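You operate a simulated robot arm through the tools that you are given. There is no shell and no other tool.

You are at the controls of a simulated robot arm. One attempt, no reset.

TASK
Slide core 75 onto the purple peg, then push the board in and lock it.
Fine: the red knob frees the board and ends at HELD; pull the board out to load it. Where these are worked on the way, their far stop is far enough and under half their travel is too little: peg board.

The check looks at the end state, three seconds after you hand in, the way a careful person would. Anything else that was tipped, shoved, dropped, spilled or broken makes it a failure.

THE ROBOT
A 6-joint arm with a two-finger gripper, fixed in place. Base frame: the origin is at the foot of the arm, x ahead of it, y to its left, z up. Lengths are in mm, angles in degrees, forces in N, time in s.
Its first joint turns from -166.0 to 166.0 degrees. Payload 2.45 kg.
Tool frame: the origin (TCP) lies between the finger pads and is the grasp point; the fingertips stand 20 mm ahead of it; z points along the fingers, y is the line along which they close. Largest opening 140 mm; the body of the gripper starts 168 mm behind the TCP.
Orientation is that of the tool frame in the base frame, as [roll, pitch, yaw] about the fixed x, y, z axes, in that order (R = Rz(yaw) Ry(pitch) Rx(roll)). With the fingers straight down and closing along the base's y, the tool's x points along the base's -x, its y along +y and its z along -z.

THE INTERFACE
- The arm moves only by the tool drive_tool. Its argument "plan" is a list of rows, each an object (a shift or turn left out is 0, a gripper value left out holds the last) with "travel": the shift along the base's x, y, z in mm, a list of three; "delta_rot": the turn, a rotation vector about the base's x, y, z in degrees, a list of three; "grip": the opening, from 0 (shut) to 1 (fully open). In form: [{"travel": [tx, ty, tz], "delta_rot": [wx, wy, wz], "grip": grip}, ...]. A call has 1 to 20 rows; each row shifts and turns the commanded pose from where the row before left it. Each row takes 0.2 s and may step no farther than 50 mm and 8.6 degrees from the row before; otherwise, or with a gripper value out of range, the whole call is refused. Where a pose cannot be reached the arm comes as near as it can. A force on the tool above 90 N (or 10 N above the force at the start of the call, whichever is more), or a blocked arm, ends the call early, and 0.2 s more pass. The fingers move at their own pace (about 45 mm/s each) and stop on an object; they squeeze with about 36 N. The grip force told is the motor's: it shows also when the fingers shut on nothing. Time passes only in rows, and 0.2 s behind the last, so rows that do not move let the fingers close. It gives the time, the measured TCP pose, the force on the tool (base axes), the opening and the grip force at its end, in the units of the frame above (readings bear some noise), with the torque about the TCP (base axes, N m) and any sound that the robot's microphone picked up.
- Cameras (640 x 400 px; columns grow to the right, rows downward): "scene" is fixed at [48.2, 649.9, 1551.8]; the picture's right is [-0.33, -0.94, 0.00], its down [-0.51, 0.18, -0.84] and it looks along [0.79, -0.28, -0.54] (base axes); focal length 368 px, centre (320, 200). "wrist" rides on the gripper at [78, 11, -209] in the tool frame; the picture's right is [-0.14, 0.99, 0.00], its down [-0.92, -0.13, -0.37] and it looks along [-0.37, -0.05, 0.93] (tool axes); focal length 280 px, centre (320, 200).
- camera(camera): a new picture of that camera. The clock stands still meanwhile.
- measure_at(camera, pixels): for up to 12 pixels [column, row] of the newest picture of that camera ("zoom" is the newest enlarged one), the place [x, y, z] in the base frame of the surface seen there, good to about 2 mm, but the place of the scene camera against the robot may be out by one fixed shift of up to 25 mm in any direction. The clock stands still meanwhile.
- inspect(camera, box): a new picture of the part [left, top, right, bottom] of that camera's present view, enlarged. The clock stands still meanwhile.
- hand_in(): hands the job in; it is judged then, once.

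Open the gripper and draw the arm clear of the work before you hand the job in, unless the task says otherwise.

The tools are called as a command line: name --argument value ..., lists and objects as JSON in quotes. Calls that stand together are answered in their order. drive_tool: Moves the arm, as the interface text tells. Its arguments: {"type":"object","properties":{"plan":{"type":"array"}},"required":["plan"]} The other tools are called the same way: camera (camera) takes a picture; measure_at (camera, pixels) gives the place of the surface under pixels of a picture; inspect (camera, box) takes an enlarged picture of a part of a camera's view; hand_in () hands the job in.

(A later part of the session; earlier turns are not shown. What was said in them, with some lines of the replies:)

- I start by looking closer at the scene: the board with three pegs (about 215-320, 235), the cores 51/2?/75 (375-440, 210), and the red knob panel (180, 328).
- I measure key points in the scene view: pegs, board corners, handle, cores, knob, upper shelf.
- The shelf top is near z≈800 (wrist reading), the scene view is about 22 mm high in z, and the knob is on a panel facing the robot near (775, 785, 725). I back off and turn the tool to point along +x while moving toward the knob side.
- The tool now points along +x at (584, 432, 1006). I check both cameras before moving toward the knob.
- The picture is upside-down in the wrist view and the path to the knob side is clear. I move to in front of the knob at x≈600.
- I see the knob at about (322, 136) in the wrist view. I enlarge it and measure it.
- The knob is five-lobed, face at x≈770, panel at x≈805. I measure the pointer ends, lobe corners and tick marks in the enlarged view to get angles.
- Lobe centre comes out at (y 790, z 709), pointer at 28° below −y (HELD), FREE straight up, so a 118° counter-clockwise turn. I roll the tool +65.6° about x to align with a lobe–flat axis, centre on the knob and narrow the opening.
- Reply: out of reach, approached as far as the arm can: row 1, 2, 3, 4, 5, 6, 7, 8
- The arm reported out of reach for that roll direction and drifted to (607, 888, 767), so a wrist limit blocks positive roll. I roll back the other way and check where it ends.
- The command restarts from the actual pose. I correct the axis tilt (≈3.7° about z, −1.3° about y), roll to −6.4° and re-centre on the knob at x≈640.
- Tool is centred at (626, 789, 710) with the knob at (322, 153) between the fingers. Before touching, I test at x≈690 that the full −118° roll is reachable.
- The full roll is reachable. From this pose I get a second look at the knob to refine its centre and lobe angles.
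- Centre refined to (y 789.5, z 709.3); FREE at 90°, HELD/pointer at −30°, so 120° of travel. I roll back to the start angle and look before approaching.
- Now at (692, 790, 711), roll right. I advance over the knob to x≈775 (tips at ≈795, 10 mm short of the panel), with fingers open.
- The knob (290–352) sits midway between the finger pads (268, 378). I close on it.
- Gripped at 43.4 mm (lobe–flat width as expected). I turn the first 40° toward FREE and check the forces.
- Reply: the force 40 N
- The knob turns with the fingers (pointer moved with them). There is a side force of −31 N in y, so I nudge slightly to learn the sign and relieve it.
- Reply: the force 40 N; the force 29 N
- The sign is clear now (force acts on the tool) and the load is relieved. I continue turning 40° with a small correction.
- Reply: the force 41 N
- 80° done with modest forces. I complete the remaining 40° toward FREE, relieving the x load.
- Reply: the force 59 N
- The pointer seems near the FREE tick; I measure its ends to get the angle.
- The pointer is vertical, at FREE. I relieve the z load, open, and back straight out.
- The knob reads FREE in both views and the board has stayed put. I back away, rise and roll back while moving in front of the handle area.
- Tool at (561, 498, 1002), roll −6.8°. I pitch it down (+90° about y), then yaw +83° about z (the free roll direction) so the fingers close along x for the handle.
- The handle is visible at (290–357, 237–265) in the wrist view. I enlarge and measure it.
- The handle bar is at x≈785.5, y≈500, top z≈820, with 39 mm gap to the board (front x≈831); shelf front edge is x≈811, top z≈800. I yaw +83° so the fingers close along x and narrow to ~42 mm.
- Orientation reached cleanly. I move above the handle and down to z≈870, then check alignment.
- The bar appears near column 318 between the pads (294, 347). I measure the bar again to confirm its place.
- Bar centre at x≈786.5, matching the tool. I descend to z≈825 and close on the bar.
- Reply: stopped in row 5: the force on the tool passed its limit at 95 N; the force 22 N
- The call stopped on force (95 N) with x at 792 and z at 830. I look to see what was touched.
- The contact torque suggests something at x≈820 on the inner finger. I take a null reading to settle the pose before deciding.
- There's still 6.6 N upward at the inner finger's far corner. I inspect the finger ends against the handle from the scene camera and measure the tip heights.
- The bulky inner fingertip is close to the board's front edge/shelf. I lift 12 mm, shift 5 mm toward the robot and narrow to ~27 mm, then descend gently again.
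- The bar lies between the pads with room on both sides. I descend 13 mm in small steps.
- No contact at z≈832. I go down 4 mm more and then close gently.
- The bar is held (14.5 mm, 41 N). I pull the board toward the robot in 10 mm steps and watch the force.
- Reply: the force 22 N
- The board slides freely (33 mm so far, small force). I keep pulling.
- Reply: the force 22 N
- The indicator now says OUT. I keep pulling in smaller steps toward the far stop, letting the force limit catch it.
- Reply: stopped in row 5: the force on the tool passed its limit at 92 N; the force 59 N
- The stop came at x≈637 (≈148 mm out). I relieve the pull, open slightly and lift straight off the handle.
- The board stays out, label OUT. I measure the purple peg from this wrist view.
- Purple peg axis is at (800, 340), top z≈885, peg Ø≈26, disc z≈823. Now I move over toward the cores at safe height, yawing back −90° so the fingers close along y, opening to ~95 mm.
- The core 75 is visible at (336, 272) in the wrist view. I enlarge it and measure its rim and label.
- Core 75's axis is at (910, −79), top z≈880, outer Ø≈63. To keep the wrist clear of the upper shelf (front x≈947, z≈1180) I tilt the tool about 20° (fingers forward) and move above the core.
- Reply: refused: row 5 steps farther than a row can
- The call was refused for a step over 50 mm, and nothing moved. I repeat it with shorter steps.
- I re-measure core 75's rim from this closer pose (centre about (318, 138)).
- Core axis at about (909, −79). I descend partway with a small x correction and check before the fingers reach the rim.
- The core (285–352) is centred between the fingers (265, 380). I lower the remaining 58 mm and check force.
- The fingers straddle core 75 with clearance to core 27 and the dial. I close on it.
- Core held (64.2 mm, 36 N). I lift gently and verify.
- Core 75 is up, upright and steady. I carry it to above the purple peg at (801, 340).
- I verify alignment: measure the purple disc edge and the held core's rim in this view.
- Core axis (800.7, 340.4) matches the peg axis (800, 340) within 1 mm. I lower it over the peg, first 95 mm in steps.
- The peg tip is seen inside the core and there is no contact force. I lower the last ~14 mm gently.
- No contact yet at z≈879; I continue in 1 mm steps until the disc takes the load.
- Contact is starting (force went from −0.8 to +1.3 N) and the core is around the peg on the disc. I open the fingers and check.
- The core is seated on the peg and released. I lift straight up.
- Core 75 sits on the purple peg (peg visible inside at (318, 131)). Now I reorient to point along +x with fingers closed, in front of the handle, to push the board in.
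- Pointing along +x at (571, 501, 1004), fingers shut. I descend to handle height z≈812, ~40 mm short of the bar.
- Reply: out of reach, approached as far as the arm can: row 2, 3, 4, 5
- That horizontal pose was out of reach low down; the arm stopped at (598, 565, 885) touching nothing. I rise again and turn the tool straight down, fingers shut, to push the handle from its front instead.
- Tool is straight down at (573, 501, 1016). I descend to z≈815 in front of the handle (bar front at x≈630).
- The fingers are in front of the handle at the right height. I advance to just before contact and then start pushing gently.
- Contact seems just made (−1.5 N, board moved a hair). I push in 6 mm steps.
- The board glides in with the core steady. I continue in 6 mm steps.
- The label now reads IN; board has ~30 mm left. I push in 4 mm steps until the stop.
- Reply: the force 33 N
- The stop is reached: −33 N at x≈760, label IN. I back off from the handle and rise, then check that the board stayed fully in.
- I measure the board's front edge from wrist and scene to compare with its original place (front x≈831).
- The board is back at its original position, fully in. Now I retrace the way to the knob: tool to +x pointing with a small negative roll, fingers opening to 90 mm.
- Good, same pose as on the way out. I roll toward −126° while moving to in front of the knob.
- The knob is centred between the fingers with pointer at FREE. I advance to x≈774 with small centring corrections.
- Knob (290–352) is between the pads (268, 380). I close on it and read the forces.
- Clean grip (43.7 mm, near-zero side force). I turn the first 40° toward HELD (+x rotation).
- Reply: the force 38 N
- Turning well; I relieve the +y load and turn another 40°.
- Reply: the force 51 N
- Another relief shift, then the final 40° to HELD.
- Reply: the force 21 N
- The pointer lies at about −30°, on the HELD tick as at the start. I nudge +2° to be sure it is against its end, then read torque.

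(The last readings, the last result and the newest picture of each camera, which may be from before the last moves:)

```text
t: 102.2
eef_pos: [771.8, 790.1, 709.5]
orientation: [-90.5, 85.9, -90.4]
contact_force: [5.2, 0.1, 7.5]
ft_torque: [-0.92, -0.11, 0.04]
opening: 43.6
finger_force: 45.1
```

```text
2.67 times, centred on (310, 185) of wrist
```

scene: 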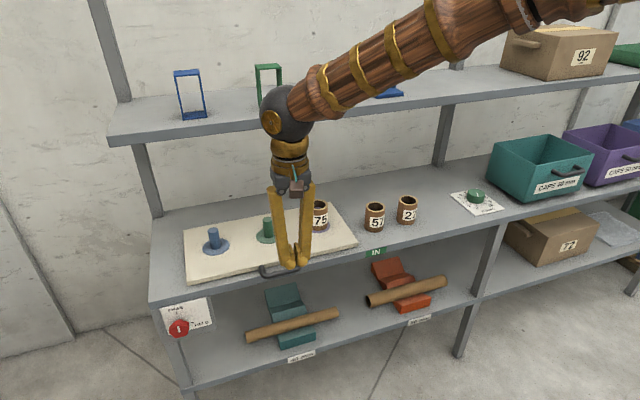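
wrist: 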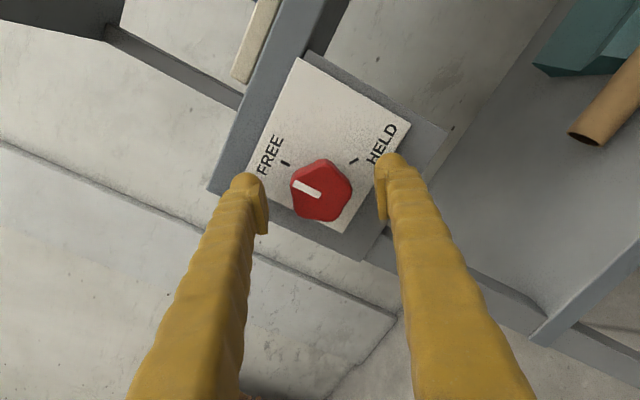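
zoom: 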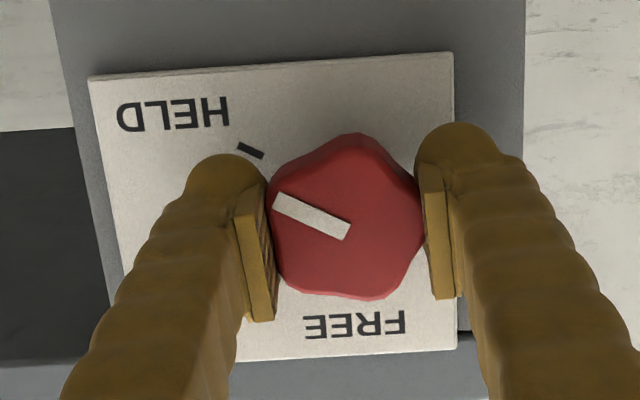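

A −0.9 N·m reaction shows the knob is against its HELD stop. I open and withdraw straight back.

drive_tool --plan '[{"delta_rot": [-1, 0, 0]}, {"grip": 0.64}, {}, {}, {}, {"travel": [-20, 0, 0]}, {"travel": [-30, 0, 0]}, {"travel": [-40, 0, 0]}, {"travel": [-40, 0, 0]}, {}]'

camera --camera "wrist"

camera --camera "scene"

```text
t: 104.4
eef_pos: [641.7, 789.2, 711.2]
orientation: [-89.9, 84.8, -89.8]
contact_force: [0.3, -0.9, 0.3]
ft_torque: [0.0, -0.03, 0.02]
opening: 89.3
finger_force: 0.0
```

```text
taken
```

wrist: 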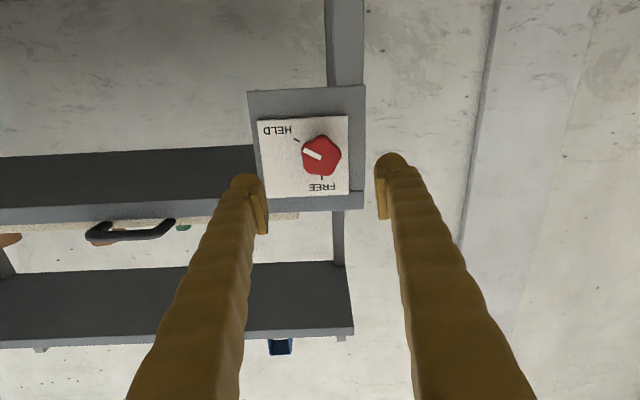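

```text
taken
```

scene: 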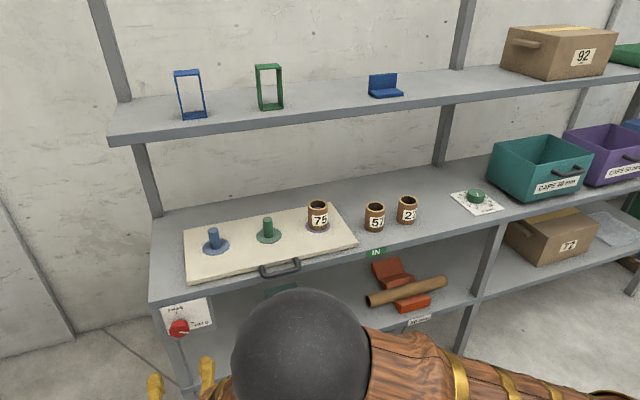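

I check the final state closely: knob, core on the purple peg, and neighbours.

inspect --camera "scene" --box '[140, 270, 260, 345]'

inspect --camera "scene" --box '[170, 180, 420, 300]'

inspect --camera "scene" --box '[360, 150, 540, 260]'

inspect --camera "wrist" --box '[250, 80, 378, 210]'

```text
5.33 times, centred on (200, 308) of scene
```

zoom: 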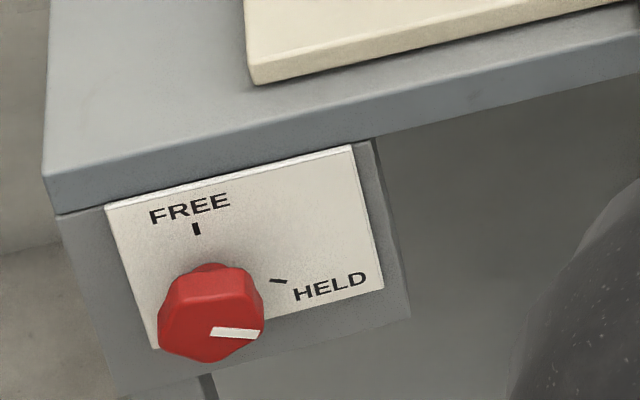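

```text
2.56 times, centred on (295, 240) of scene
```

zoom: 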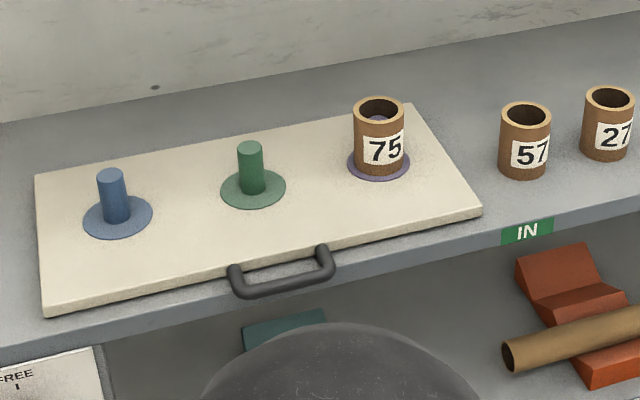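

```text
3.56 times, centred on (450, 205) of scene
```

zoom: 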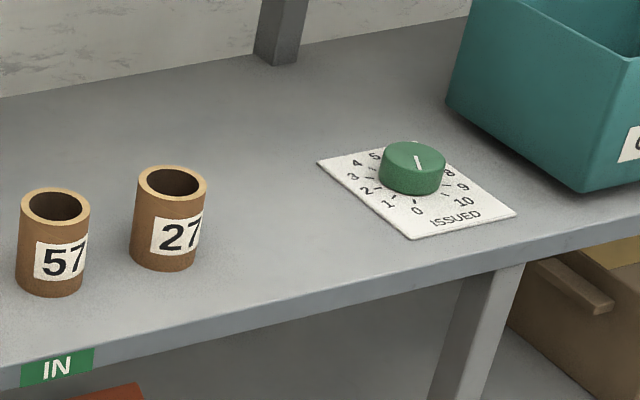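

```text
3.08 times, centred on (314, 145) of wrist
```

zoom: 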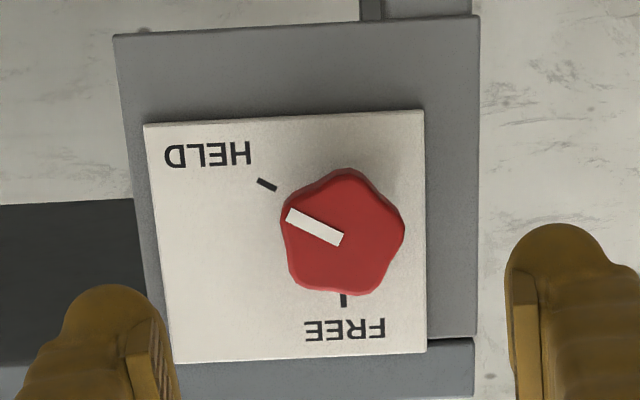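

Everything matches: knob at HELD as at the start, board IN, core 75 on the purple peg, other items undisturbed. I draw the arm further back with the gripper open.

drive_tool --plan '[{"travel": [-20, 0, 0], "grip": 1.0}, {"travel": [-20, -10, 10]}, {"travel": [-10, -25, 22]}, {"travel": [-5, -25, 22]}, {"travel": [0, -25, 22]}, {"travel": [0, -25, 22]}, {}, {}]'

camera --camera "scene"

```text
t: 106.2
eef_pos: [587.8, 681.3, 807.2]
orientation: [-89.8, 84.9, -89.9]
contact_force: [-0.1, 0.0, -0.2]
ft_torque: [-0.01, 0.01, 0.01]
opening: 140.1
finger_force: 0.0
```

```text
taken
```

scene: 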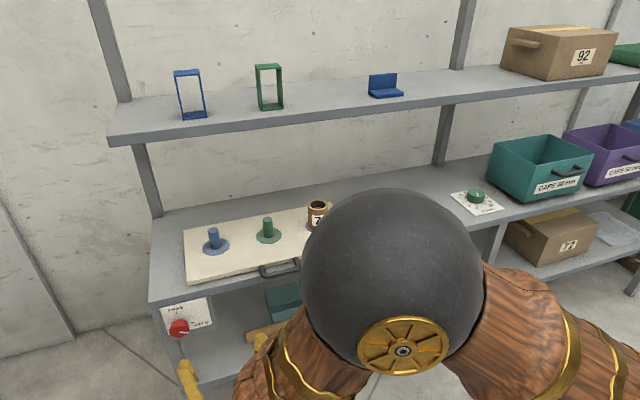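

The arm is clear (588, 681, 807), gripper open, knob at HELD, board in, and core 75 on its peg. I hand the job in.

hand_in

```text
The job is handed in.
```

Core 75 is on the purple peg, the board is pushed fully in, and the red knob is back at HELD. I've handed the job in, but the tool didn't return a pass or fail.

- **Board:** I turned the knob to FREE, pulled the board out to its far stop (about 148 mm), loaded it and pushed it back to its stop. The label reads IN and the front edge measures the same as at the start.
- **Knob:** the pointer is on the HELD tick, and the knob pushed back when I nudged it further, so it is at its end stop.
- **Core:** it was centred on the peg to within about 1 mm, and the last close view shows it upright with the peg visible inside.
- **Other items:** the close views show cores 57 and 27 and the ISSUED dial as they were. I saw nothing else tipped or moved.

Gripping the handle the first time, one finger hit something near the board's front edge, and the move stopped at 95 N. I backed off and gripped again with the fingers closer together; nothing had visibly moved. Twice a pose was out of reach and the arm drifted off its path, but it touched nothing.

The arm finished clear of the work with the gripper open.
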